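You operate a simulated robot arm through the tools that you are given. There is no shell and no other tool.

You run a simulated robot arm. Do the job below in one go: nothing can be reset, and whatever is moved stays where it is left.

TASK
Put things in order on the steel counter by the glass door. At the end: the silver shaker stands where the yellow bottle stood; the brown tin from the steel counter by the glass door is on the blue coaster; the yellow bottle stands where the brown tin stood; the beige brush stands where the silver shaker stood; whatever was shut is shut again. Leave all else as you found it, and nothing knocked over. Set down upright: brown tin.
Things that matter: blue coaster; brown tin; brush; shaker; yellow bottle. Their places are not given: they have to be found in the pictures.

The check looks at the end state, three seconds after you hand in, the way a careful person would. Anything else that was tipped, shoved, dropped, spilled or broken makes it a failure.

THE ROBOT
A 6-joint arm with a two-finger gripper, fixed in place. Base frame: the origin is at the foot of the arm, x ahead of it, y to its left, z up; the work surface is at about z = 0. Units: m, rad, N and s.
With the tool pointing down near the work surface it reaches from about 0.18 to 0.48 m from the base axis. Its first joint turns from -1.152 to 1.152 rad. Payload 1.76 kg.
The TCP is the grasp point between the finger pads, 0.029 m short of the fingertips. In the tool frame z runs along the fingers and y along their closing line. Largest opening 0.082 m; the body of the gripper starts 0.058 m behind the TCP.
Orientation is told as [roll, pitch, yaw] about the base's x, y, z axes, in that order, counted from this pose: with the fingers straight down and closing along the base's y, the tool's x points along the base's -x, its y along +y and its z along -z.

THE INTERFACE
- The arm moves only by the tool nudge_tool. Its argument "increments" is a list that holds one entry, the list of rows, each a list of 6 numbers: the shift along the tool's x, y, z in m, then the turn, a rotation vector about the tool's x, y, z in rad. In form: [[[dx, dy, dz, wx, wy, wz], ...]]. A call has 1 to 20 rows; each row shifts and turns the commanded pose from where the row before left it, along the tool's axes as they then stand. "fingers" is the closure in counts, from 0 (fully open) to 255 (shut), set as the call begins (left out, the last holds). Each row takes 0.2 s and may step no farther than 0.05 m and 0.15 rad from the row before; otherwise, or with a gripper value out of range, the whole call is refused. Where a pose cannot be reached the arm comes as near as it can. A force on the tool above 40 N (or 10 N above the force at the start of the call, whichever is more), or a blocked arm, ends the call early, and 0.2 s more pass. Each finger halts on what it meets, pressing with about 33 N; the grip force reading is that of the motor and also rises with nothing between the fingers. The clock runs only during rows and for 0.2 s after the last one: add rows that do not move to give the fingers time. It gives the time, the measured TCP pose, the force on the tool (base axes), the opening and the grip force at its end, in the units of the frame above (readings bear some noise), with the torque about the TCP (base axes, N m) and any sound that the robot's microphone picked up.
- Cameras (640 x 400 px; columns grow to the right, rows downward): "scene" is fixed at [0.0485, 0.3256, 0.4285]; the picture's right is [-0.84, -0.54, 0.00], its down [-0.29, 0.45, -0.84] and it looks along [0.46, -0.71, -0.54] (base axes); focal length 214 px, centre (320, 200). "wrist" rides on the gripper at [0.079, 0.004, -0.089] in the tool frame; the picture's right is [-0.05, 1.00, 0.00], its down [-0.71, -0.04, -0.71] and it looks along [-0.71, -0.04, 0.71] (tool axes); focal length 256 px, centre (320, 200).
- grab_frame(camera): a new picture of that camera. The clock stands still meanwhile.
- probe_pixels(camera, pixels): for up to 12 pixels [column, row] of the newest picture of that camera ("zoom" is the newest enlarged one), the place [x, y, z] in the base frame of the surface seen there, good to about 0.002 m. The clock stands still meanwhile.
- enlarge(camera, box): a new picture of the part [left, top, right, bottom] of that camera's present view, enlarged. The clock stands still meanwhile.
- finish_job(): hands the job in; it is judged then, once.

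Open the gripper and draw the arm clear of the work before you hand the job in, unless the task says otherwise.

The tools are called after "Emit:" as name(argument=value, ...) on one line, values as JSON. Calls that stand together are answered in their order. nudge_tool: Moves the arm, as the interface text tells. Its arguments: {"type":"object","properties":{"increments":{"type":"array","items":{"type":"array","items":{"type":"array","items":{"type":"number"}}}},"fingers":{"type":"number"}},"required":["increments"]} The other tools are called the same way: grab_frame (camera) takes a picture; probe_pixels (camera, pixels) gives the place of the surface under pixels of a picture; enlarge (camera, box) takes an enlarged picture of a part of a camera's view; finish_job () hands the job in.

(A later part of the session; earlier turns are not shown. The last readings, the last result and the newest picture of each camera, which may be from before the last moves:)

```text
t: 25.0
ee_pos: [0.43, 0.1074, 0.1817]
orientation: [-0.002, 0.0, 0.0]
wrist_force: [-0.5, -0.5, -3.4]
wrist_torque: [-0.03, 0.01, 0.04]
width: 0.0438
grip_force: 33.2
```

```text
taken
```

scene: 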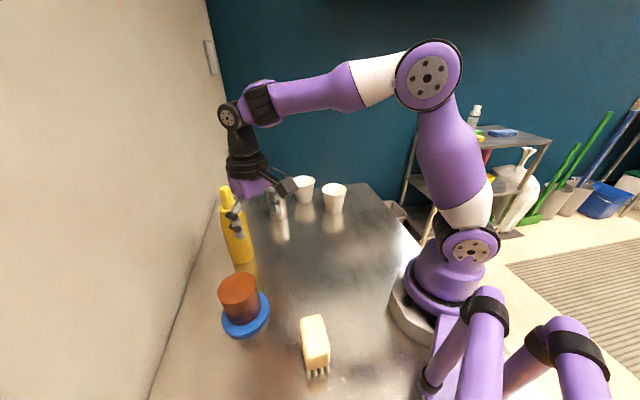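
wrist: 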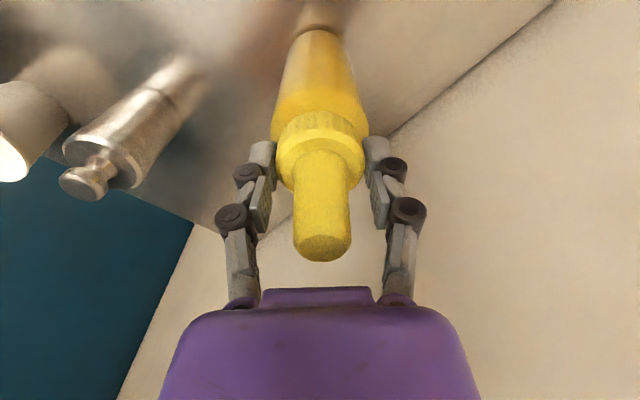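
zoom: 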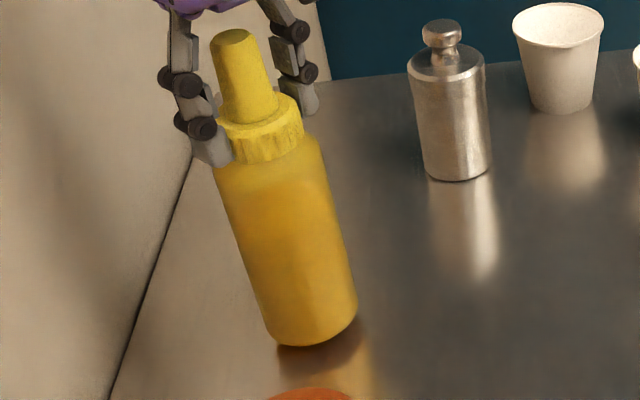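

The bottle hangs straight, weighing about 3 N. I draw it inward while rising, then carry it toward the tin's old place (0.231,-0.1325).

Emit:
nudge_tool(increments=[[[0.015, 0, 0, 0, 0, 0], [0.025, 0, -0.008, 0, 0, 0], [0.03, 0, -0.02, 0, 0, 0], [0.03, -0.005, -0.03, 0, 0, 0], [0.03, -0.015, -0.03, 0, 0, 0], [0.01, -0.028, 0, 0, 0, 0], [0.01, -0.032, 0, 0, 0, 0], [0.01, -0.032, 0, 0, 0, 0], [0.01, -0.032, 0, 0, 0, 0], [0.01, -0.032, 0, 0, 0, 0], [0.01, -0.032, 0, 0, 0, 0], [0.009, -0.03, 0, 0, 0, 0], [0, 0, 0, 0, 0, 0], [0, 0, 0, 0, 0, 0]]])

Emit:
grab_frame(camera="scene")

Emit:
grab_frame(camera="wrist")

```text
t: 28.0
ee_pos: [0.2291, -0.1349, 0.2685]
orientation: [-0.002, 0.0, 0.0]
wrist_force: [-0.1, 0.2, -3.2]
wrist_torque: [0.0, 0.02, 0.0]
width: 0.0442
grip_force: 33.1
```

```text
taken
```

scene: 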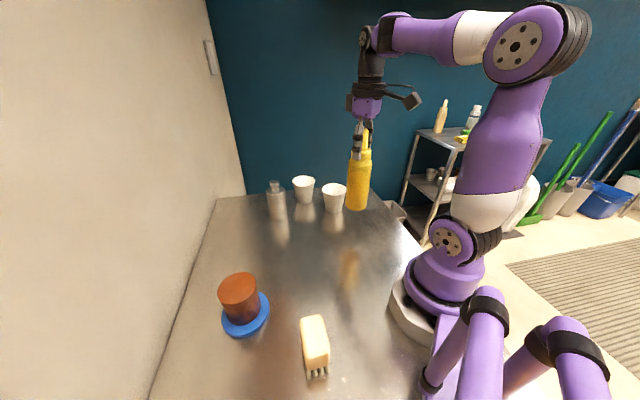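

```text
taken
```

wrist: 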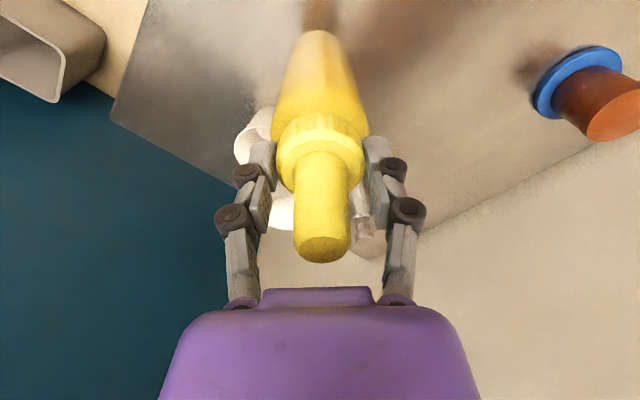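

The bottle hangs over the tin's old place. I check its uprightness and centre by zooming in.

Emit:
enlarge(camera="scene", box=[310, 130, 406, 215])

```text
4.71 times, centred on (358, 172) of scene
```

zoom: 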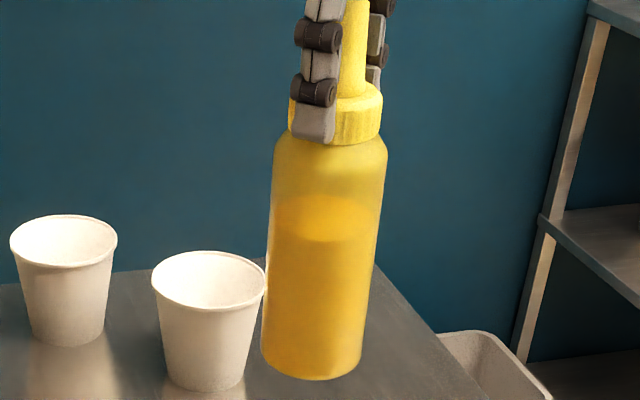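

I probe points across the bottle low and high on its body to judge tilt and centre.

Emit:
probe_pixels(camera="zoom", pixels=[[268, 330], [285, 340], [310, 345], [335, 345], [360, 335], [278, 180], [300, 185], [325, 187], [350, 187], [380, 180], [315, 260], [345, 260]])

```text
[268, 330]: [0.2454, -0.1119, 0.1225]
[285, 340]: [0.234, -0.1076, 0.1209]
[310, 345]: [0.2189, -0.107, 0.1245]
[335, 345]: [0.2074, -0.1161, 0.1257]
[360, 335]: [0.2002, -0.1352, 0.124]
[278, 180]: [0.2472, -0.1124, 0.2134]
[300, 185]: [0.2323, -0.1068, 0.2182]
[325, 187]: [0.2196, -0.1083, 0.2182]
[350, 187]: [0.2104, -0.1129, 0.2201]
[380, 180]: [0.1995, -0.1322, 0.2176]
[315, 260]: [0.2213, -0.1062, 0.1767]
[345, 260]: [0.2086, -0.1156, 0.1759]
```

The bottle is upright, centred at (0.228,-0.134). I correct by (+3,+1) mm and lower it to just above the counter.

Emit:
nudge_tool(increments=[[[-0.003, 0.0013, 0, 0, 0, 0], [0, 0, 0.025, 0, 0, 0], [0, 0, 0.03, 0, 0, 0], [0, 0, 0.025, 0, 0, 0], [0, 0, 0.01, 0, 0, 0], [0, 0, 0, 0, 0, 0]]])

Emit:
nudge_tool(increments=[[[0, 0, 0.002, 0, 0, 0], [0, 0, 0.002, 0, 0, 0], [0, 0, 0, 0, 0, 0]]])

```text
t: 29.4
ee_pos: [0.2324, -0.1308, 0.1792]
orientation: [-0.003, 0.001, 0.0]
wrist_force: [-0.4, -0.1, -3.4]
wrist_torque: [0.02, -0.03, 0.02]
width: 0.0442
grip_force: 33.5
```

```text
t: 30.2
ee_pos: [0.2332, -0.131, 0.1752]
orientation: [-0.001, 0.002, 0.0]
wrist_force: [0.9, 0.5, -2.4]
wrist_torque: [0.03, -0.02, 0.01]
width: 0.0441
grip_force: 33.5
```

Still hanging (−2.4 to −3.4 N). I lower 1 mm at a time until the force shows contact.

Emit:
nudge_tool(increments=[[[0, 0, 0.0015, 0, 0, 0], [0, 0, 0, 0, 0, 0]]])

Emit:
nudge_tool(increments=[[[0, 0, 0.0015, 0, 0, 0], [0, 0, 0, 0, 0, 0]]])

Emit:
nudge_tool(increments=[[[0, 0, 0.001, 0, 0, 0], [0, 0, 0, 0, 0, 0]]])

```text
t: 30.8
ee_pos: [0.2322, -0.1293, 0.1726]
orientation: [-0.002, 0.0, -0.001]
wrist_force: [0.0, -0.5, -3.2]
wrist_torque: [-0.03, -0.01, -0.01]
width: 0.0439
grip_force: 33.1
```

```text
t: 31.4
ee_pos: [0.2313, -0.1302, 0.1733]
orientation: [-0.003, 0.0, -0.001]
wrist_force: [1.2, 0.5, -3.2]
wrist_torque: [0.0, -0.02, 0.0]
width: 0.0439
grip_force: 33.1
```

```text
t: 32.0
ee_pos: [0.233, -0.1301, 0.1719]
orientation: [-0.002, -0.001, 0.0]
wrist_force: [0.1, 0.4, -3.2]
wrist_torque: [-0.01, 0.04, 0.01]
width: 0.0441
grip_force: 33.3
```

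Not yet touching. Before touching I check the bottle's centre again from the scene.

Emit:
enlarge(camera="scene", box=[310, 165, 406, 245])

```text
5.00 times, centred on (358, 205) of scene
```

zoom: 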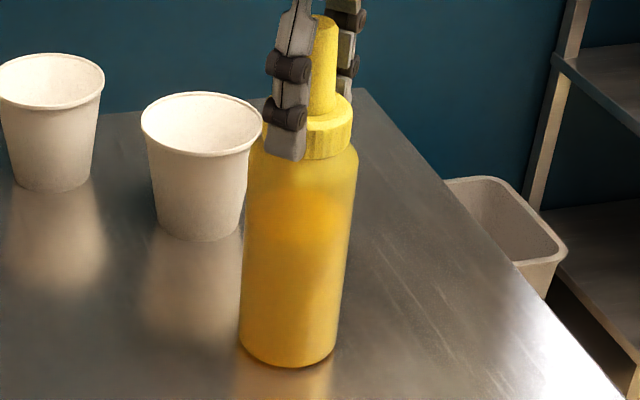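

The bottle is just over the counter, well away from the cups. I probe its body for the centre.

Emit:
probe_pixels(camera="zoom", pixels=[[243, 300], [260, 310], [285, 315], [310, 315], [335, 305], [252, 190], [275, 195], [300, 200], [330, 195], [350, 190], [285, 360], [285, 340]])

```text
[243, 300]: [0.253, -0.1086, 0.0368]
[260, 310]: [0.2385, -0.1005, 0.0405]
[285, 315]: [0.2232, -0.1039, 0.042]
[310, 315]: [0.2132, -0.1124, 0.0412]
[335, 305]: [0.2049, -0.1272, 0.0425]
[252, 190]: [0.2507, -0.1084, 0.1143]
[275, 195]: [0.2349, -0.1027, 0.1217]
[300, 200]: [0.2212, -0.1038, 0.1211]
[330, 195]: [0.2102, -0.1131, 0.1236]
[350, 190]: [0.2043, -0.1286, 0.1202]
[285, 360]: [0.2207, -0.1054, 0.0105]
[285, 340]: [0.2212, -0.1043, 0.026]
```

The bottle's centre is (0.232,-0.1295); I shift y by −2 mm and lower until it touches.

Emit:
nudge_tool(increments=[[[0.0005, -0.002, 0, 0, 0, 0], [0, 0, 0.001, 0, 0, 0], [0, 0, 0, 0, 0, 0]]])

Emit:
nudge_tool(increments=[[[0, 0, 0.001, 0, 0, 0], [0, 0, 0, 0, 0, 0]]])

Emit:
nudge_tool(increments=[[[0, 0, 0.001, 0, 0, 0], [0, 0, 0, 0, 0, 0]]])

```text
t: 32.8
ee_pos: [0.232, -0.133, 0.1708]
orientation: [-0.002, 0.001, 0.001]
wrist_force: [-1.0, 0.2, -3.5]
wrist_torque: [0.01, -0.01, 0.02]
width: 0.0441
grip_force: 33.3
```

```text
t: 33.4
ee_pos: [0.2324, -0.1336, 0.1708]
orientation: [-0.003, -0.004, -0.003]
wrist_force: [-5.5, -5.6, 24.3]
wrist_torque: [-0.19, 0.53, 0.07]
width: 0.0443
grip_force: 33.1
```

```text
t: 34.0
ee_pos: [0.2313, -0.1324, 0.1685]
orientation: [-0.002, -0.003, 0.001]
wrist_force: [0.7, -5.7, 25.0]
wrist_torque: [-0.24, -0.36, 0.05]
width: 0.0445
grip_force: 33.1
```

Contact at 25 N. I ease up 1 mm, then open.

Emit:
nudge_tool(increments=[[[0, 0, -0.001, 0, 0, 0], [0, 0, -0.0005, 0, 0, 0], [0, 0, 0, 0, 0, 0]]])

Emit:
nudge_tool(increments=[[[0, 0, 0, 0, 0, 0], [0, 0, 0, 0, 0, 0], [0, 0, 0, 0, 0, 0]]], fingers=0)

Emit:
grab_frame(camera="wrist")

Emit:
grab_frame(camera="scene")

```text
t: 34.8
ee_pos: [0.2316, -0.1336, 0.1698]
orientation: [0.002, 0.001, -0.001]
wrist_force: [0.1, 1.0, -3.0]
wrist_torque: [-0.05, 0.02, 0.02]
width: 0.0439
grip_force: 32.7
```

```text
t: 35.6
ee_pos: [0.2318, -0.1324, 0.1703]
orientation: [-0.002, 0.0, 0.0]
wrist_force: [0.5, -0.1, 0.5]
wrist_torque: [-0.01, 0.0, 0.0]
width: 0.0819
grip_force: 0.0
```

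```text
taken
```

wrist: 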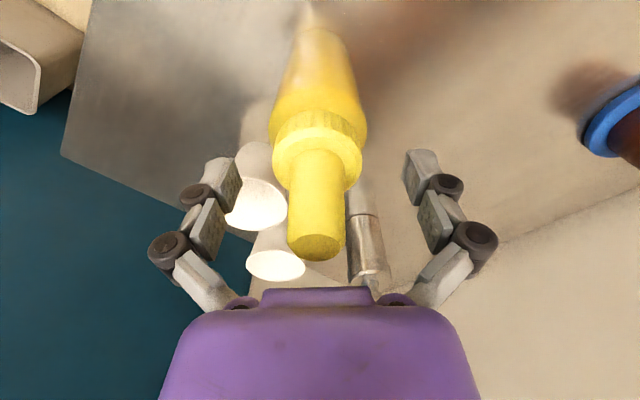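

```text
taken
```

scene: 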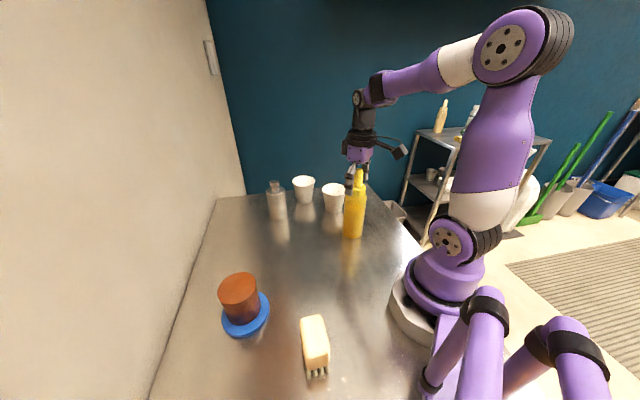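

The bottle stands in the tin's old place. I rise clear of it, then move toward the shaker and tilt the tool outward by 0.35 rad, since the shaker is at the edge of the straight-down reach.

Emit:
nudge_tool(increments=[[[0, 0, -0.02, 0, 0, 0], [0, 0, -0.035, 0, 0, 0], [0, 0, -0.04, 0, 0, 0], [0, 0, -0.035, 0, 0, 0], [-0.0372, 0.014, 0.01, 0, 0, 0], [-0.0372, 0.014, 0.01, 0, 0, 0], [-0.0373, 0.014, 0.01, 0, 0, 0], [-0.0373, 0.014, 0.01, 0, 0, 0], [0, 0, 0, 0, -0.1167, 0], [0, 0, 0, 0, -0.1167, 0], [0, 0, 0, 0, -0.1166, 0], [0, 0, 0, 0, 0, 0]]])

Emit:
grab_frame(camera="wrist")

Emit:
grab_frame(camera="scene")

```text
t: 38.2
ee_pos: [0.391, -0.0811, 0.2677]
orientation: [0.006, -0.251, 0.0]
wrist_force: [0.1, 0.2, 0.7]
wrist_torque: [0.0, 0.01, -0.01]
width: 0.0819
grip_force: 0.0
out of reach, approached as far as the arm can: row 10, 11
```

```text
taken
```

wrist: 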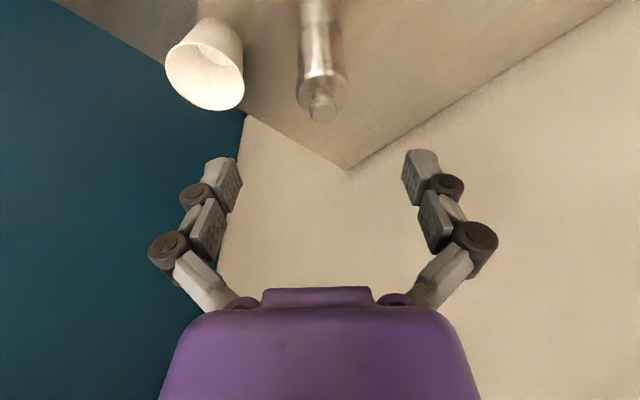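

```text
taken
```

scene: 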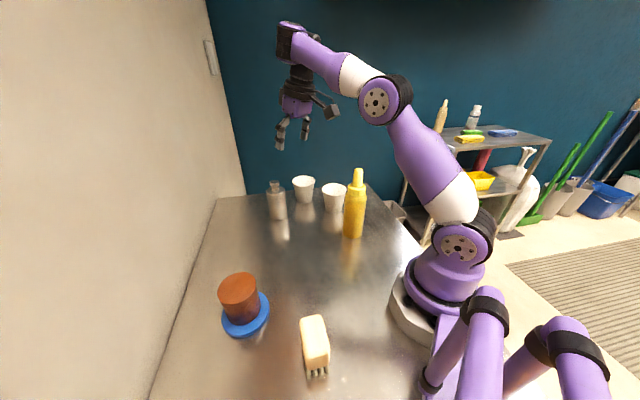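

The tilt stopped at 0.25 rad here, and the pose drifted to (0.391,-0.081,0.268). The shaker's knob is at about (320,105) in the wrist view, still well ahead; I test the reach by going down 5 cm with this tilt.

Emit:
nudge_tool(increments=[[[0.0062, 0, 0.0242, 0, 0, 0], [0.0062, 0, 0.0242, 0, 0, 0], [0, 0, 0, 0, 0, 0]]])

```text
t: 39.0
ee_pos: [0.4176, -0.0846, 0.2415]
orientation: [0.006, -0.268, -0.001]
wrist_force: [0.2, 0.1, -0.2]
wrist_torque: [0.0, 0.03, -0.01]
width: 0.0821
grip_force: 0.0
out of reach, approached as far as the arm can: row 1, 2
```

The outward tilt is limited by a wrist joint, so I go back to straight-down, where the shaker should still be within reach if approached sideways at low height. I untilt while drawing inward.

Emit:
nudge_tool(increments=[[[0.025, 0, 0, 0, 0.134, 0], [0.025, 0, 0, 0, 0.134, 0], [0.01, 0, 0, 0, 0, 0], [0, 0, 0, 0, 0, 0]]])

```text
t: 40.0
ee_pos: [0.3656, -0.0875, 0.2317]
orientation: [0.005, 0.0, 0.0]
wrist_force: [0.1, 0.1, 0.1]
wrist_torque: [-0.01, 0.0, 0.01]
width: 0.0821
grip_force: 0.0
out of reach, approached as far as the arm can: row 2
```

Straight-down again at (0.366,-0.0875,0.232). I go down to z≈0.079 in front of the shaker at (0.385,-0.077).

Emit:
nudge_tool(increments=[[[-0.0194, 0.0105, 0.0, 0.006, 0, 0], [0, 0, 0.04, 0, 0, 0], [0, 0, 0.04, 0, 0, 0], [0, 0, 0.04, 0, 0, 0], [0, 0, 0.0325, 0, 0, 0], [0, 0, 0, 0, 0, 0]]])

Emit:
grab_frame(camera="wrist")

Emit:
grab_frame(camera="scene")

```text
t: 41.4
ee_pos: [0.3861, -0.0802, 0.079]
orientation: [0.0, -0.001, 0.002]
wrist_force: [0.3, -0.1, 0.4]
wrist_torque: [0.03, 0.0, 0.04]
width: 0.082
grip_force: 0.1
```

```text
taken
```

wrist: 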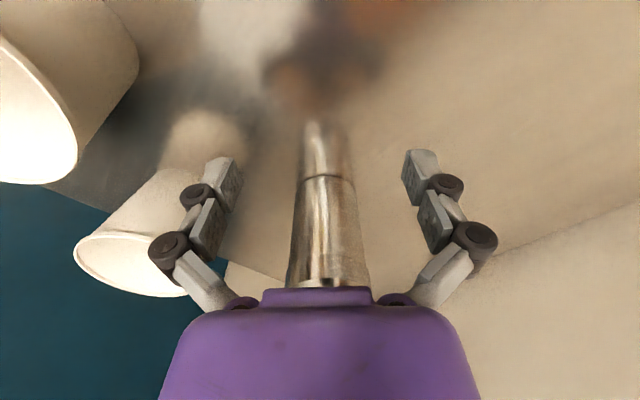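

```text
taken
```

scene: 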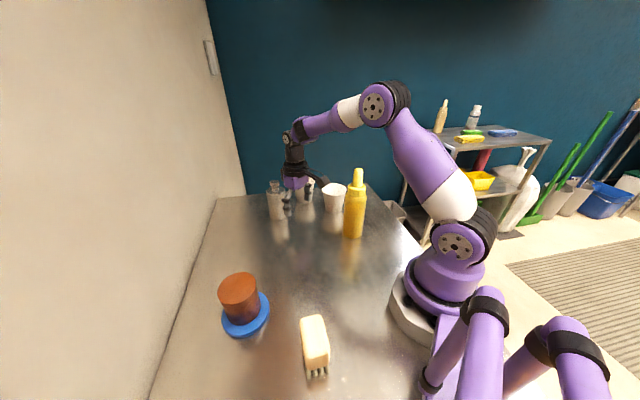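

The shaker stands ahead, columns 290–370. I probe its body and cup 2's nearest edge from here.

Emit:
probe_pixels(camera="wrist", pixels=[[306, 185], [330, 185], [352, 185], [296, 245], [312, 245], [330, 245], [348, 245], [363, 245], [175, 250], [190, 200], [150, 235], [180, 285]])

```text
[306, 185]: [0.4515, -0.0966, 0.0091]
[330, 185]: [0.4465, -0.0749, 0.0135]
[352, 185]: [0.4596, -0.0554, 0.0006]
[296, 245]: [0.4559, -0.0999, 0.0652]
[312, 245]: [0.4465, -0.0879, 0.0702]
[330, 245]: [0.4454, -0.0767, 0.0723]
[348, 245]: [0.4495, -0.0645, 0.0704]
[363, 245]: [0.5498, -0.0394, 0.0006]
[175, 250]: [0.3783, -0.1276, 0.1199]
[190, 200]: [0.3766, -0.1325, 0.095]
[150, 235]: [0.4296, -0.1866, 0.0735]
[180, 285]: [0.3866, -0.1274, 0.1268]
```

The shaker's centre is confirmed at (0.471,-0.078), and the knuckles pass clear of the cup. I slide outward 5.5 cm first.

Emit:
nudge_tool(increments=[[[-0.02, 0, 0, 0, 0, 0], [-0.02, 0, 0, 0, 0, 0], [-0.015, 0, 0, 0, 0, 0], [0, 0, 0, 0, 0, 0]]])

Emit:
grab_frame(camera="wrist")

Emit:
enlarge(camera="scene", box=[230, 150, 326, 225])

```text
t: 42.4
ee_pos: [0.4407, -0.0777, 0.081]
orientation: [0.0, -0.001, 0.003]
wrist_force: [-0.9, -0.3, -0.2]
wrist_torque: [0.01, -0.03, -0.02]
width: 0.0821
grip_force: 0.0
```

```text
taken
```

wrist: 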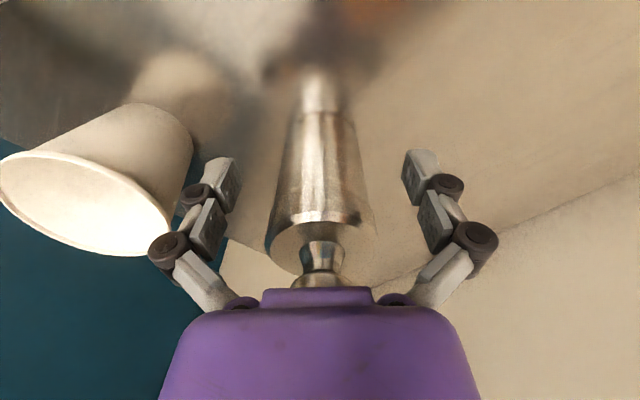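

```text
5.33 times, centred on (278, 188) of scene
```

zoom: 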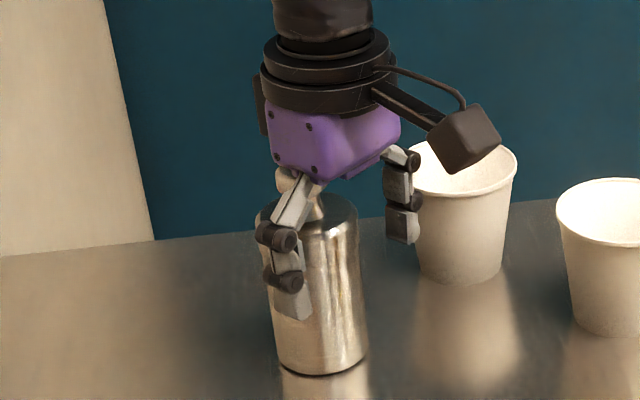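

All clear; the knob passes below the palm. I go the last 3 cm outward in small steps.

Emit:
nudge_tool(increments=[[[-0.01, 0, 0, 0, 0, 0], [-0.01, 0, 0, 0, 0, 0], [-0.01, 0, 0, 0, 0, 0], [0, 0, 0, 0, 0, 0]]])

Emit:
grab_frame(camera="wrist")

Emit:
enlarge(camera="scene", box=[230, 150, 326, 225])

```text
t: 43.4
ee_pos: [0.4716, -0.0773, 0.0793]
orientation: [0.0, 0.001, 0.001]
wrist_force: [-0.5, -0.8, 0.3]
wrist_torque: [0.0, 0.0, 0.0]
width: 0.082
grip_force: 0.0
```

```text
taken
```

wrist: 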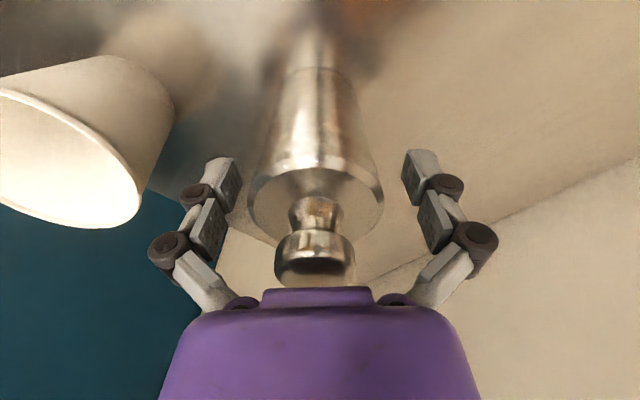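

```text
5.33 times, centred on (278, 188) of scene
```

zoom: 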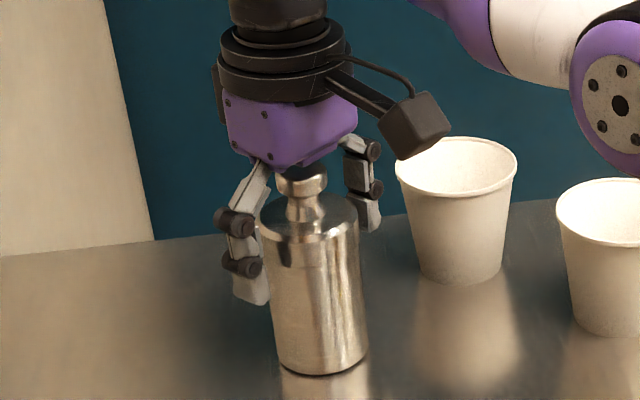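

The TCP is over the shaker's centre, the body between the fingers. I shift y by −1.5 mm and close.

Emit:
nudge_tool(increments=[[[0, -0.0015, 0, 0, 0, 0], [0, 0, 0, 0, 0, 0]]])

Emit:
nudge_tool(increments=[[[0, 0, 0, 0, 0, 0], [0, 0, 0, 0, 0, 0], [0, 0, 0, 0, 0, 0]]], fingers=255)

Emit:
grab_frame(camera="wrist")

```text
t: 44.0
ee_pos: [0.4706, -0.0796, 0.0812]
orientation: [-0.001, 0.0, -0.002]
wrist_force: [-0.4, 0.1, 0.3]
wrist_torque: [0.02, -0.01, -0.02]
width: 0.0823
grip_force: 0.0
```

```text
t: 44.8
ee_pos: [0.4713, -0.0797, 0.0815]
orientation: [0.0, -0.003, 0.001]
wrist_force: [-0.1, -0.7, 15.2]
wrist_torque: [-0.02, -0.17, 0.08]
width: 0.0619
grip_force: 32.9
```

```text
taken
```

wrist: 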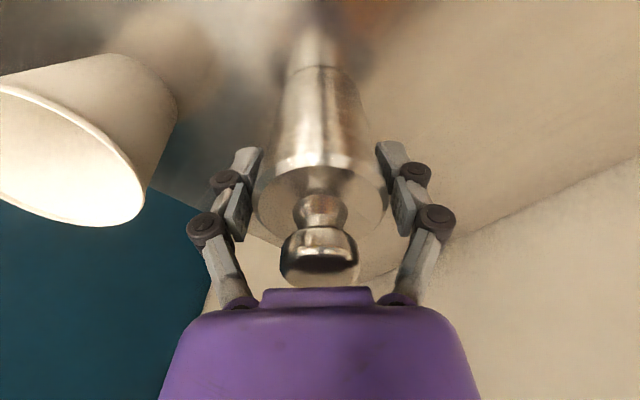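

Width 0.0619 is more than the 0.052 I measured for the shaker, so I look closely at the contact before lifting.

Emit:
enlarge(camera="scene", box=[246, 165, 310, 225])

Emit:
enlarge(camera="wrist", box=[200, 110, 440, 310])

```text
6.67 times, centred on (278, 195) of scene
```

zoom: 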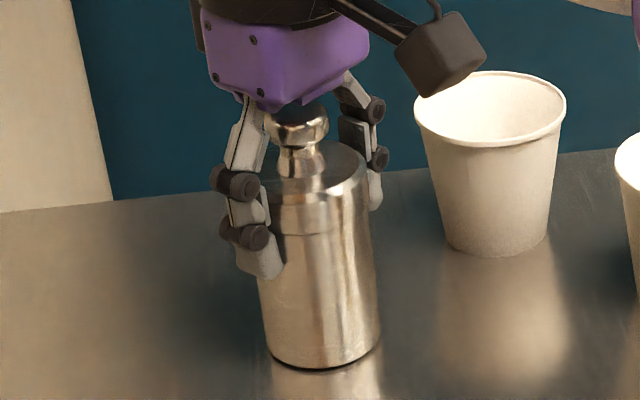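

```text
2.00 times, centred on (320, 210) of wrist
```

zoom: 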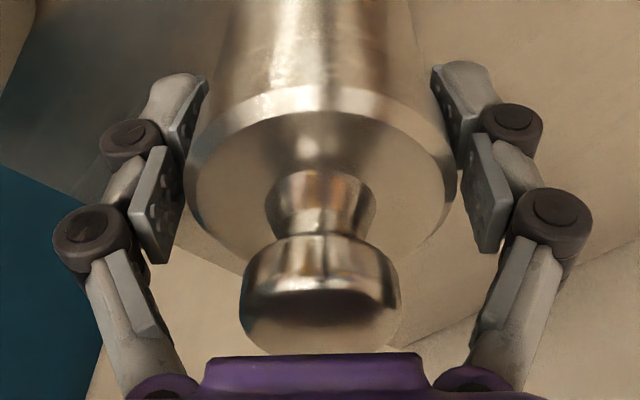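

The pads meet the shaker near its shoulder, evenly on both sides. I lift by 6 mm and see whether it comes along.

Emit:
nudge_tool(increments=[[[0, 0, -0.003, 0, 0, 0], [0, 0, -0.003, 0, 0, 0], [0, 0, 0, 0, 0, 0]]])

Emit:
enlarge(camera="scene", box=[246, 165, 310, 225])

Emit:
enlarge(camera="wrist", box=[200, 110, 440, 310])

```text
t: 45.6
ee_pos: [0.4709, -0.079, 0.0865]
orientation: [0.001, -0.001, 0.002]
wrist_force: [0.2, -0.7, 0.1]
wrist_torque: [0.03, 0.02, -0.03]
width: 0.0605
grip_force: 32.6
heard: snap
```

```text
6.67 times, centred on (278, 195) of scene
```

zoom: 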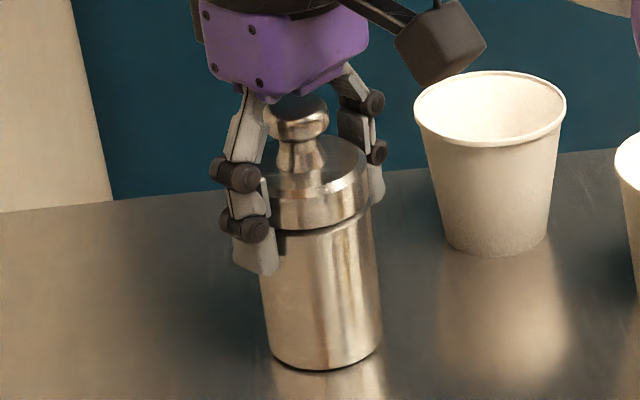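

```text
2.00 times, centred on (320, 210) of wrist
```

zoom: 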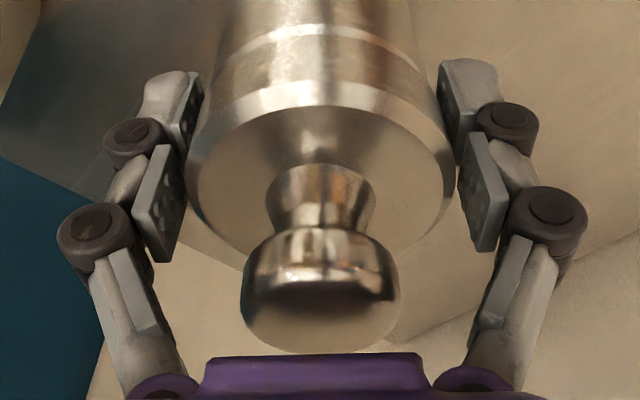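

A "snap" was heard and the lid is now raised off the body: the shaker's lid is a separate, snapped-on part that I had gripped. I press it straight back down the same 6 mm, in small steps.

Emit:
nudge_tool(increments=[[[0, 0, 0.002, 0, 0, 0], [0, 0, 0.002, 0, 0, 0], [0, 0, 0.002, 0, 0, 0], [0, 0, 0, 0, 0, 0]]])

Emit:
enlarge(camera="scene", box=[246, 165, 310, 225])

```text
t: 46.6
ee_pos: [0.4717, -0.0799, 0.0806]
orientation: [0.0, -0.004, 0.003]
wrist_force: [-0.7, 3.6, 15.0]
wrist_torque: [0.14, -0.07, 0.07]
width: 0.0616
grip_force: 32.8
```

```text
6.67 times, centred on (278, 195) of scene
```

zoom: 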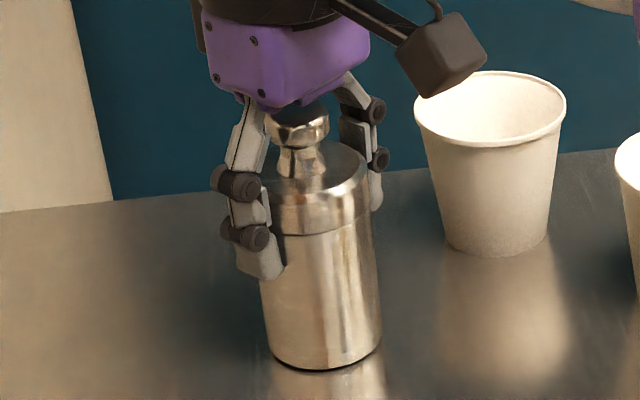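

The lid is back down near its old height with 15 N of push, but no snap was heard. I press a little further, 1 mm at a time.

Emit:
nudge_tool(increments=[[[0, 0, 0.001, 0, 0, 0], [0, 0, 0, 0, 0, 0]]])

Emit:
nudge_tool(increments=[[[0, 0, 0.001, 0, 0, 0], [0, 0, 0, 0, 0, 0]]])

```text
t: 47.2
ee_pos: [0.4709, -0.0797, 0.0787]
orientation: [-0.001, 0.0, 0.002]
wrist_force: [2.8, 3.3, 15.6]
wrist_torque: [0.12, -0.13, 0.06]
width: 0.0613
grip_force: 33.3
```

```text
t: 47.8
ee_pos: [0.47, -0.0805, 0.0791]
orientation: [0.001, -0.002, 0.001]
wrist_force: [0.3, 3.0, 18.0]
wrist_torque: [0.07, -0.05, 0.06]
width: 0.0605
grip_force: 32.1
```

The push plateaus near 18 N, the fingers likely slipping on the lid. I open the fingers and check the lid's height against the original.

Emit:
nudge_tool(increments=[[[0, 0, 0, 0, 0, 0], [0, 0, 0, 0, 0, 0], [0, 0, 0, 0, 0, 0]]], fingers=0)

Emit:
enlarge(camera="scene", box=[246, 165, 310, 225])

Emit:
grab_frame(camera="wrist")

```text
t: 48.6
ee_pos: [0.4702, -0.0803, 0.0796]
orientation: [0.0, 0.001, 0.001]
wrist_force: [-0.4, 0.4, 0.3]
wrist_torque: [0.03, 0.03, 0.01]
width: 0.082
grip_force: 0.0
heard: snap
```

```text
6.67 times, centred on (278, 195) of scene
```

zoom: 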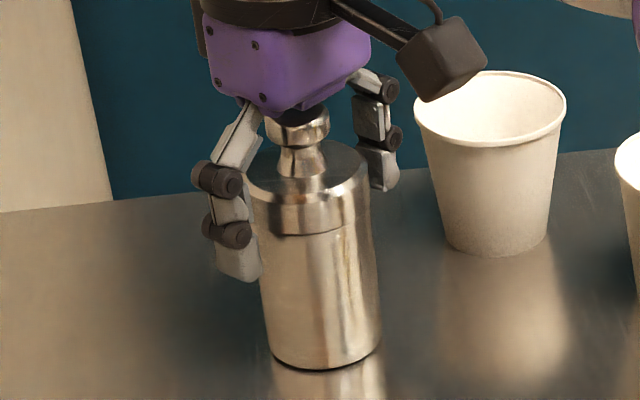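

```text
taken
```

wrist: 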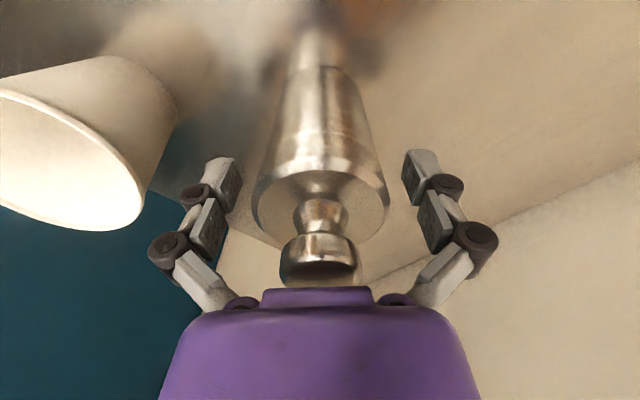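

A snap was heard on release — maybe the lid clicking home. I probe the knob and shoulder heights to compare with the first readings (0.1275 and 0.0975).

Emit:
enlarge(camera="scene", box=[246, 172, 310, 222])

```text
8.00 times, centred on (278, 197) of scene
```

zoom: 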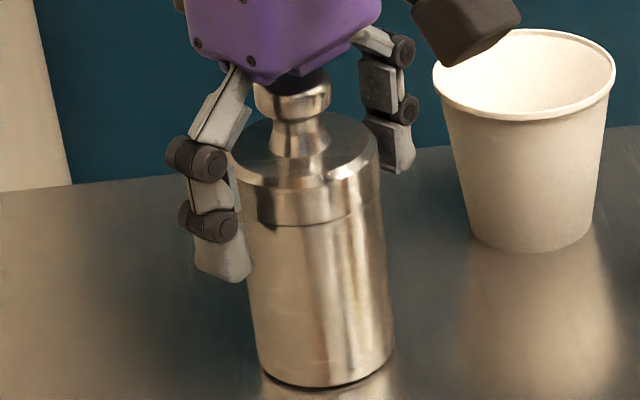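

Emit:
probe_pixels(camera="zoom", pixels=[[292, 82], [292, 110], [310, 180], [372, 150], [310, 200], [310, 218], [310, 228], [310, 280], [375, 190], [381, 215], [320, 375], [384, 330]])

```text
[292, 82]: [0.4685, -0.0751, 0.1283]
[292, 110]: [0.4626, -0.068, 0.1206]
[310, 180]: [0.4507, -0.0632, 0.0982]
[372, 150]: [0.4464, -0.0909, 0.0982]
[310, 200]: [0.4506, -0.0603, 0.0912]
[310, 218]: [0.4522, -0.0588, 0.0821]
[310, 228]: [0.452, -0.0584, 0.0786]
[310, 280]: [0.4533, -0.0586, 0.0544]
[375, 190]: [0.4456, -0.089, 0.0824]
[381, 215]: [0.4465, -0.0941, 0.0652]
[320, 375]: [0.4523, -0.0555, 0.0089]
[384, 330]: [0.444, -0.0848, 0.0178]
```

The knob (0.128) and shoulder (0.098) are back at their old heights, so the lid is shut again. The body must be gripped instead, below z≈0.080, where the palm would meet the knob unless the tool is tilted; I back out the way I came and test which tilts the arm can make.

Emit:
nudge_tool(increments=[[[0.015, 0, 0, 0, 0, 0], [0.025, 0, 0, 0, 0, 0], [0.03, 0, 0, 0, 0, 0], [0.03, 0, 0, 0, 0, 0], [0.02, 0, -0.03, 0, 0, 0], [0, 0, -0.04, 0, 0, 0], [0, 0, -0.04, 0, 0, 0], [0, 0, 0, 0, 0, 0]]])

Emit:
enlarge(camera="scene", box=[246, 172, 310, 222])

```text
t: 50.4
ee_pos: [0.3479, -0.0795, 0.1882]
orientation: [-0.001, -0.001, 0.001]
wrist_force: [0.0, -0.6, -0.6]
wrist_torque: [0.01, 0.01, 0.0]
width: 0.0818
grip_force: 0.1
```

```text
8.00 times, centred on (278, 197) of scene
```

zoom: 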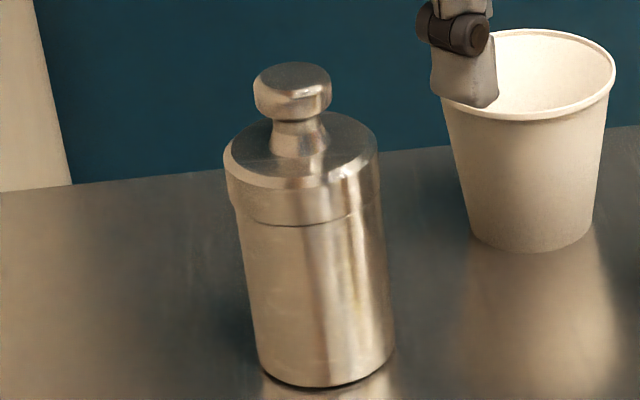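

In this clear view the lid overhangs the body slightly: lid ≈0.060 m wide, body ≈0.0555 m, lid edge at z≈0.080. I test an outward tilt here at (0.348,-0.08,0.188), in free air.

Emit:
nudge_tool(increments=[[[0, 0, 0, 0, -0.1, 0], [0, 0, 0, 0, 0, 0]]])

Emit:
nudge_tool(increments=[[[0, 0, 0, 0, -0.1, 0], [0, 0, 0, 0, 0, 0]]])

Emit:
nudge_tool(increments=[[[0, 0, 0, 0, -0.1, 0], [0, 0, 0, 0, 0, 0]]])

```text
t: 51.0
ee_pos: [0.3495, -0.0791, 0.1876]
orientation: [-0.001, -0.1, 0.003]
wrist_force: [-0.1, 0.4, -0.2]
wrist_torque: [0.0, 0.04, 0.0]
width: 0.0818
grip_force: 0.1
```

```text
t: 51.6
ee_pos: [0.3496, -0.0797, 0.1887]
orientation: [0.0, -0.201, 0.002]
wrist_force: [-0.4, 0.4, -0.5]
wrist_torque: [-0.02, 0.0, -0.03]
width: 0.0823
grip_force: 0.0
```

```text
t: 52.2
ee_pos: [0.3503, -0.0798, 0.1885]
orientation: [-0.001, -0.302, 0.001]
wrist_force: [-0.7, 0.7, -0.5]
wrist_torque: [0.01, -0.02, -0.01]
width: 0.0818
grip_force: 0.0
```

Tilting works here to 0.30 rad. I continue to 0.7 rad.

Emit:
nudge_tool(increments=[[[0, 0, 0, 0, -0.1, 0], [0, 0, 0, 0, -0.1, 0], [0, 0, 0, 0, 0, 0]]])

Emit:
nudge_tool(increments=[[[0, 0, 0, 0, -0.1, 0], [0, 0, 0, 0, -0.1, 0], [0, 0, 0, 0, 0, 0]]])

Emit:
grab_frame(camera="scene")

Emit:
grab_frame(camera="wrist")

```text
t: 53.0
ee_pos: [0.3499, -0.081, 0.1874]
orientation: [0.001, -0.502, 0.001]
wrist_force: [0.7, 0.0, 0.8]
wrist_torque: [0.03, 0.01, -0.01]
width: 0.0822
grip_force: 0.0
```

```text
t: 53.8
ee_pos: [0.35, -0.0781, 0.1885]
orientation: [0.0, -0.702, 0.001]
wrist_force: [0.5, 0.1, 0.2]
wrist_torque: [-0.02, -0.01, 0.03]
width: 0.082
grip_force: 0.1
```

```text
taken
```

scene: 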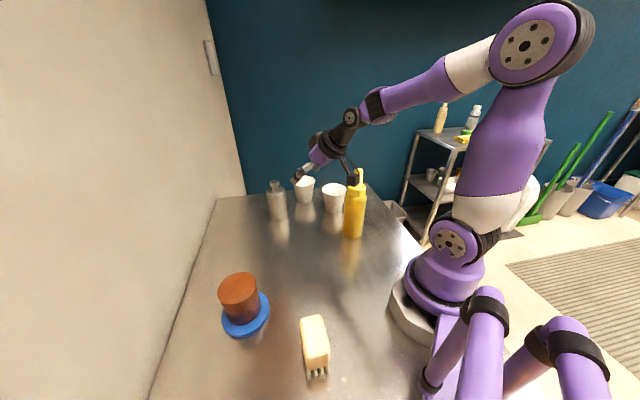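

```text
taken
```

wrist: 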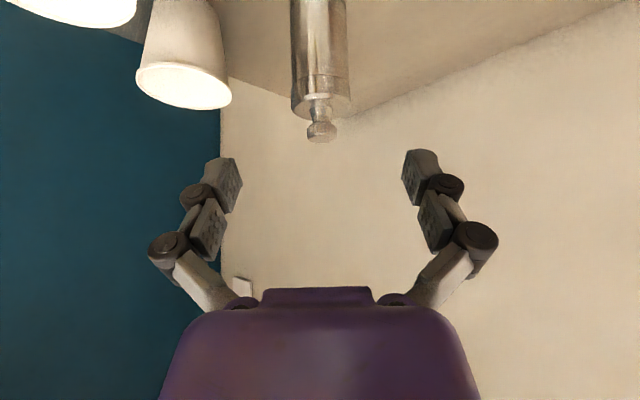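

The outward tilt works here up to 0.7 rad. I set it to 0.6 rad and move to a start point 10 cm back along the tool axis from the shaker's body, at about (0.416,-0.079,0.136).

Emit:
nudge_tool(increments=[[[0, 0, 0, 0, 0.1, 0], [-0.0083, 0, 0.0269, 0, 0, 0], [-0.0083, 0, 0.0269, 0, 0, 0], [-0.0083, 0, 0.0268, 0, 0, 0], [0, 0, 0, 0, 0, 0]]])

Emit:
grab_frame(camera="wrist")

Emit:
grab_frame(camera="scene")

```text
t: 55.0
ee_pos: [0.4165, -0.0809, 0.1365]
orientation: [0.0, -0.601, 0.002]
wrist_force: [-1.1, -0.2, 0.4]
wrist_torque: [-0.01, -0.02, -0.01]
width: 0.0818
grip_force: 0.0
```

```text
taken
```

wrist: 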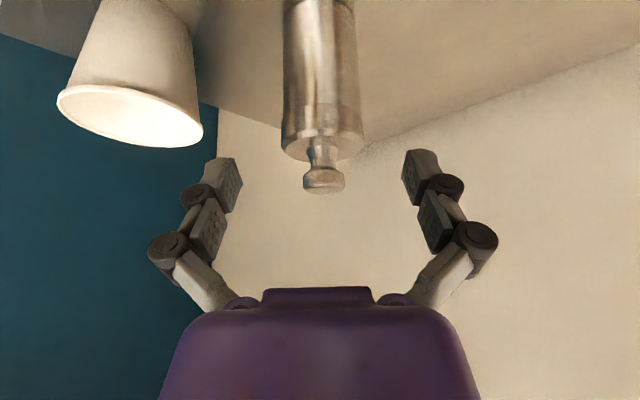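

```text
taken
```

scene: 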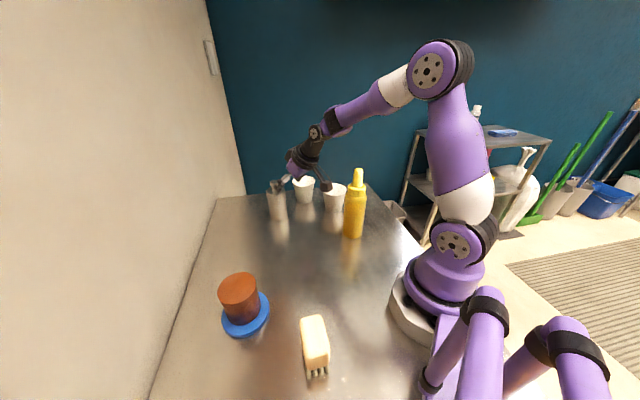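

The shaker lies well centred (column ≈321). I probe its body and lid edges from here to sharpen the centre.

Emit:
probe_pixels(camera="wrist", pixels=[[287, 60], [321, 60], [354, 60], [300, 60], [342, 60], [284, 130], [321, 130], [360, 130], [321, 103], [321, 110], [323, 180], [323, 170]])

```text
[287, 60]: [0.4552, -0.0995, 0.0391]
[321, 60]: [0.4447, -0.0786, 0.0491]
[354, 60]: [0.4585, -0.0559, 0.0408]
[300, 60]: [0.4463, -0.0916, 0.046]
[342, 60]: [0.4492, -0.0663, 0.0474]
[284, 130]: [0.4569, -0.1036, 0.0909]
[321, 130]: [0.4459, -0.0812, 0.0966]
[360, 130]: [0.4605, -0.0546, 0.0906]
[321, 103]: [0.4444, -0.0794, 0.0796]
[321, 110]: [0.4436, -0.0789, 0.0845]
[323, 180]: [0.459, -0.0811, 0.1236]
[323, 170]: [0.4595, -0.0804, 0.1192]
```

The shaker's body centre is (0.4715,-0.079). I advance 7 cm along the tool axis, then look again.

Emit:
nudge_tool(increments=[[[0, 0, 0.02, 0, 0, 0], [0, 0, 0.02, 0, 0, 0], [0, 0, 0.02, 0, 0, 0], [0, 0, 0.01, 0, 0, 0], [0, 0, 0, 0, 0, 0]]])

Emit:
grab_frame(camera="wrist")

Emit:
enlarge(camera="scene", box=[246, 165, 326, 225])

```text
t: 56.2
ee_pos: [0.4559, -0.0802, 0.0785]
orientation: [0.001, -0.599, 0.002]
wrist_force: [0.5, 0.0, -0.9]
wrist_torque: [0.03, 0.03, -0.01]
width: 0.0821
grip_force: 0.0
```

```text
taken
```

wrist: 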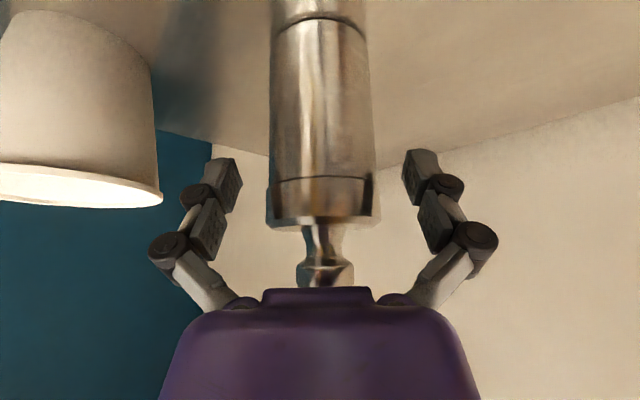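

```text
6.67 times, centred on (286, 195) of scene
```

zoom: 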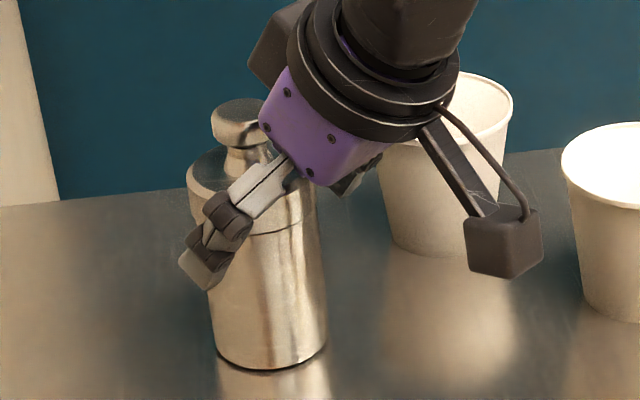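

The view shows both fingers passing clear of lid and knob; the thick gripper block starts about 8.5 cm behind the TCP, so the knob stays free. I advance the last 3 cm.

Emit:
nudge_tool(increments=[[[0, 0, 0.01, 0, 0, 0], [0, 0, 0.01, 0, 0, 0], [0, 0, 0.01, 0, 0, 0], [0, 0, 0, 0, 0, 0]]])

Emit:
grab_frame(camera="wrist")

Emit:
enlarge(camera="scene", box=[246, 165, 326, 225])

```text
t: 57.2
ee_pos: [0.4744, -0.0789, 0.0558]
orientation: [0.0, -0.6, 0.002]
wrist_force: [0.4, -0.1, 0.5]
wrist_torque: [0.0, -0.01, -0.02]
width: 0.0819
grip_force: 0.1
```

```text
taken
```

wrist: 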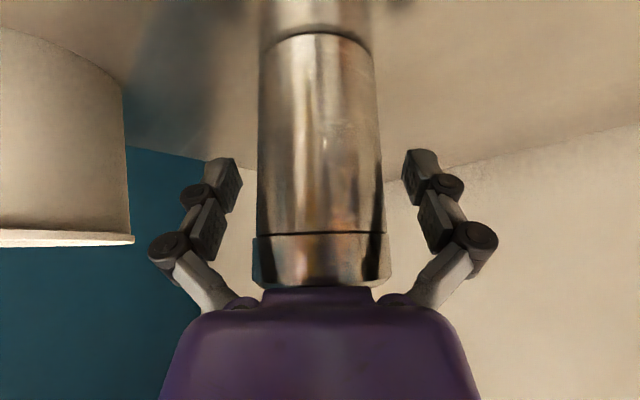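

```text
6.67 times, centred on (286, 195) of scene
```

zoom: 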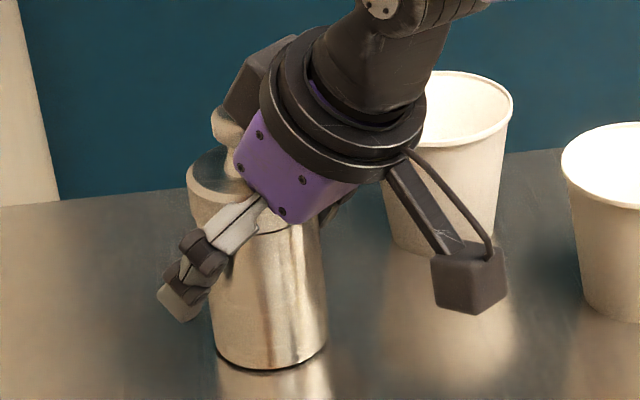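

No contact, and the shaker is centred between the fingers. To keep the pads fully below the lid's edge I lower 3 mm and draw in 2 mm, then close.

Emit:
nudge_tool(increments=[[[0.0033, 0, 0.0013, 0, 0, 0], [0, 0, 0, 0, 0, 0]]])

Emit:
nudge_tool(increments=[[[0, 0, 0, 0, 0, 0], [0, 0, 0, 0, 0, 0], [0, 0, 0, 0, 0, 0]]], fingers=255)

Emit:
grab_frame(camera="wrist")

Emit:
enlarge(camera="scene", box=[246, 165, 326, 225])

```text
t: 57.8
ee_pos: [0.4715, -0.0793, 0.0528]
orientation: [0.0, -0.601, 0.002]
wrist_force: [-1.2, 0.5, 4.5]
wrist_torque: [-0.05, 0.0, 0.02]
width: 0.082
grip_force: 0.0
```

```text
t: 58.6
ee_pos: [0.4724, -0.0803, 0.0519]
orientation: [0.002, -0.603, 0.001]
wrist_force: [0.4, 0.7, 13.4]
wrist_torque: [-0.02, -0.03, 0.05]
width: 0.0543
grip_force: 32.8
```

```text
taken
```

wrist: 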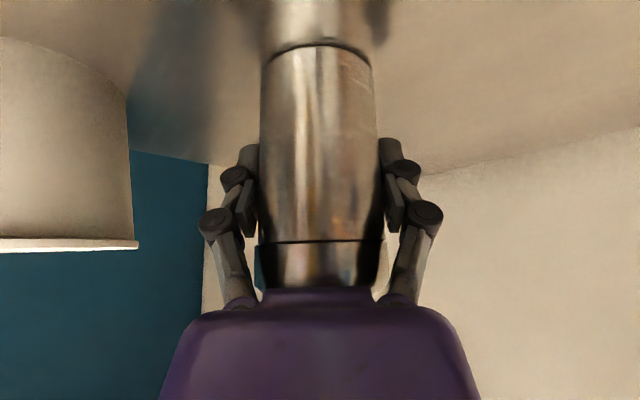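

```text
6.67 times, centred on (286, 195) of scene
```

zoom: 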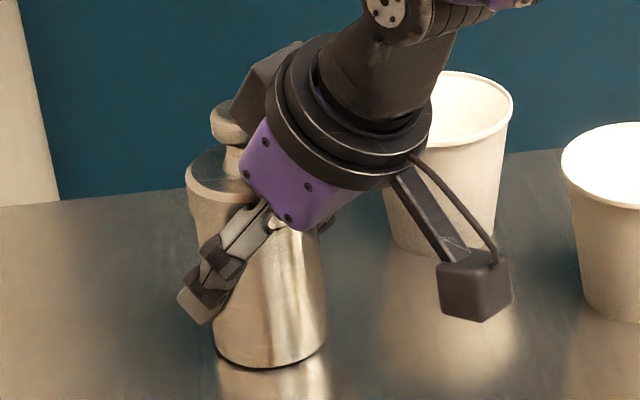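

Width 0.0543 m shows the body itself is gripped. I lift straight up 8 mm and listen for any snap.

Emit:
nudge_tool(increments=[[[-0.0011, 0, -0.0017, 0, 0, 0], [-0.0017, 0, -0.0025, 0, 0, 0], [-0.0017, 0, -0.0025, 0, 0, 0], [0, 0, 0, 0, 0, 0]]])

Emit:
enlarge(camera="scene", box=[246, 165, 326, 225])

Emit:
grab_frame(camera="wrist")

```text
t: 59.6
ee_pos: [0.4717, -0.0801, 0.058]
orientation: [-0.001, -0.601, 0.001]
wrist_force: [1.0, 0.3, -1.4]
wrist_torque: [-0.04, 0.01, 0.0]
width: 0.0547
grip_force: 33.0
```

```text
6.67 times, centred on (286, 195) of scene
```

zoom: 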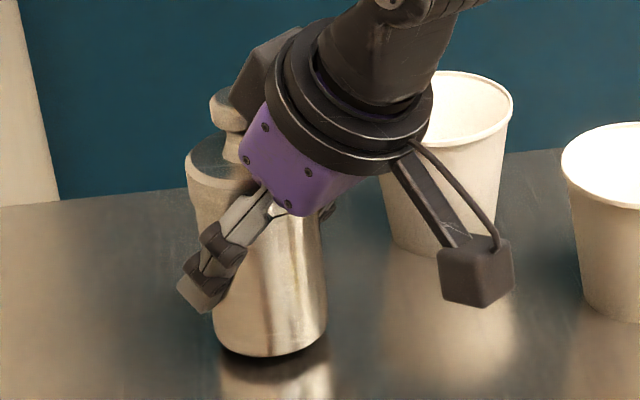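

```text
taken
```

wrist: 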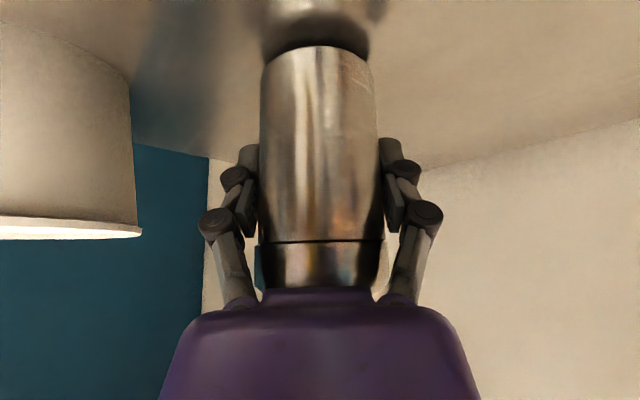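

The shaker comes up whole, lid on, no snap. I raise it a further 3.5 cm and carry it toward the bottle's old place (0.429,0.106).

Emit:
nudge_tool(increments=[[[-0.0099, 0, -0.0144, 0, 0, 0], [-0.0099, 0, -0.0144, 0, 0, 0], [0.0018, 0.009, -0.0012, 0, 0, 0], [0.0035, 0.0185, -0.0024, 0, 0, 0], [0.0035, 0.0185, -0.0024, 0, 0, 0], [0.0035, 0.0185, -0.0024, 0, 0, 0], [0.0035, 0.0185, -0.0024, 0, 0, 0], [0.0035, 0.0185, -0.0024, 0, 0, 0], [0.0035, 0.0185, -0.0024, 0, 0, 0], [0.0035, 0.0185, -0.0024, 0, 0, 0], [0.0035, 0.0185, -0.0024, 0, 0, 0], [0.0035, 0.0185, -0.0024, 0, 0, 0], [0.0018, 0.0095, -0.0012, 0, 0, 0], [0, 0, 0, 0, 0, 0], [0, 0, 0, 0, 0, 0]]])

Emit:
grab_frame(camera="scene")

Emit:
grab_frame(camera="wrist")

```text
t: 62.8
ee_pos: [0.4282, 0.1047, 0.0937]
orientation: [-0.002, -0.6, 0.002]
wrist_force: [0.3, -0.6, -2.5]
wrist_torque: [0.0, 0.01, -0.01]
width: 0.0545
grip_force: 32.8
```

```text
taken
```

scene: 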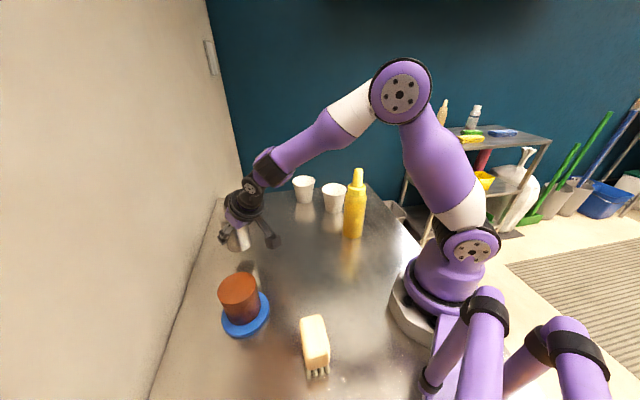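

```text
taken
```

wrist: 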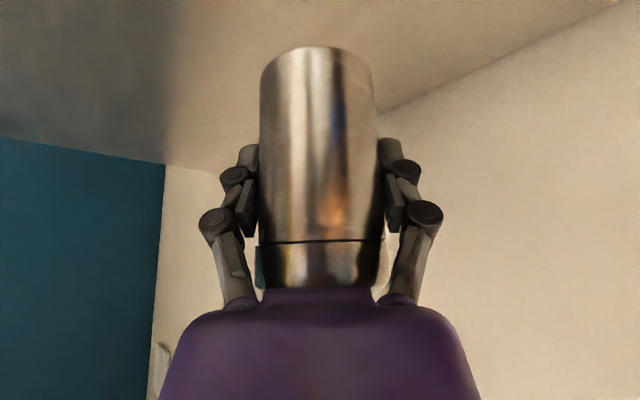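

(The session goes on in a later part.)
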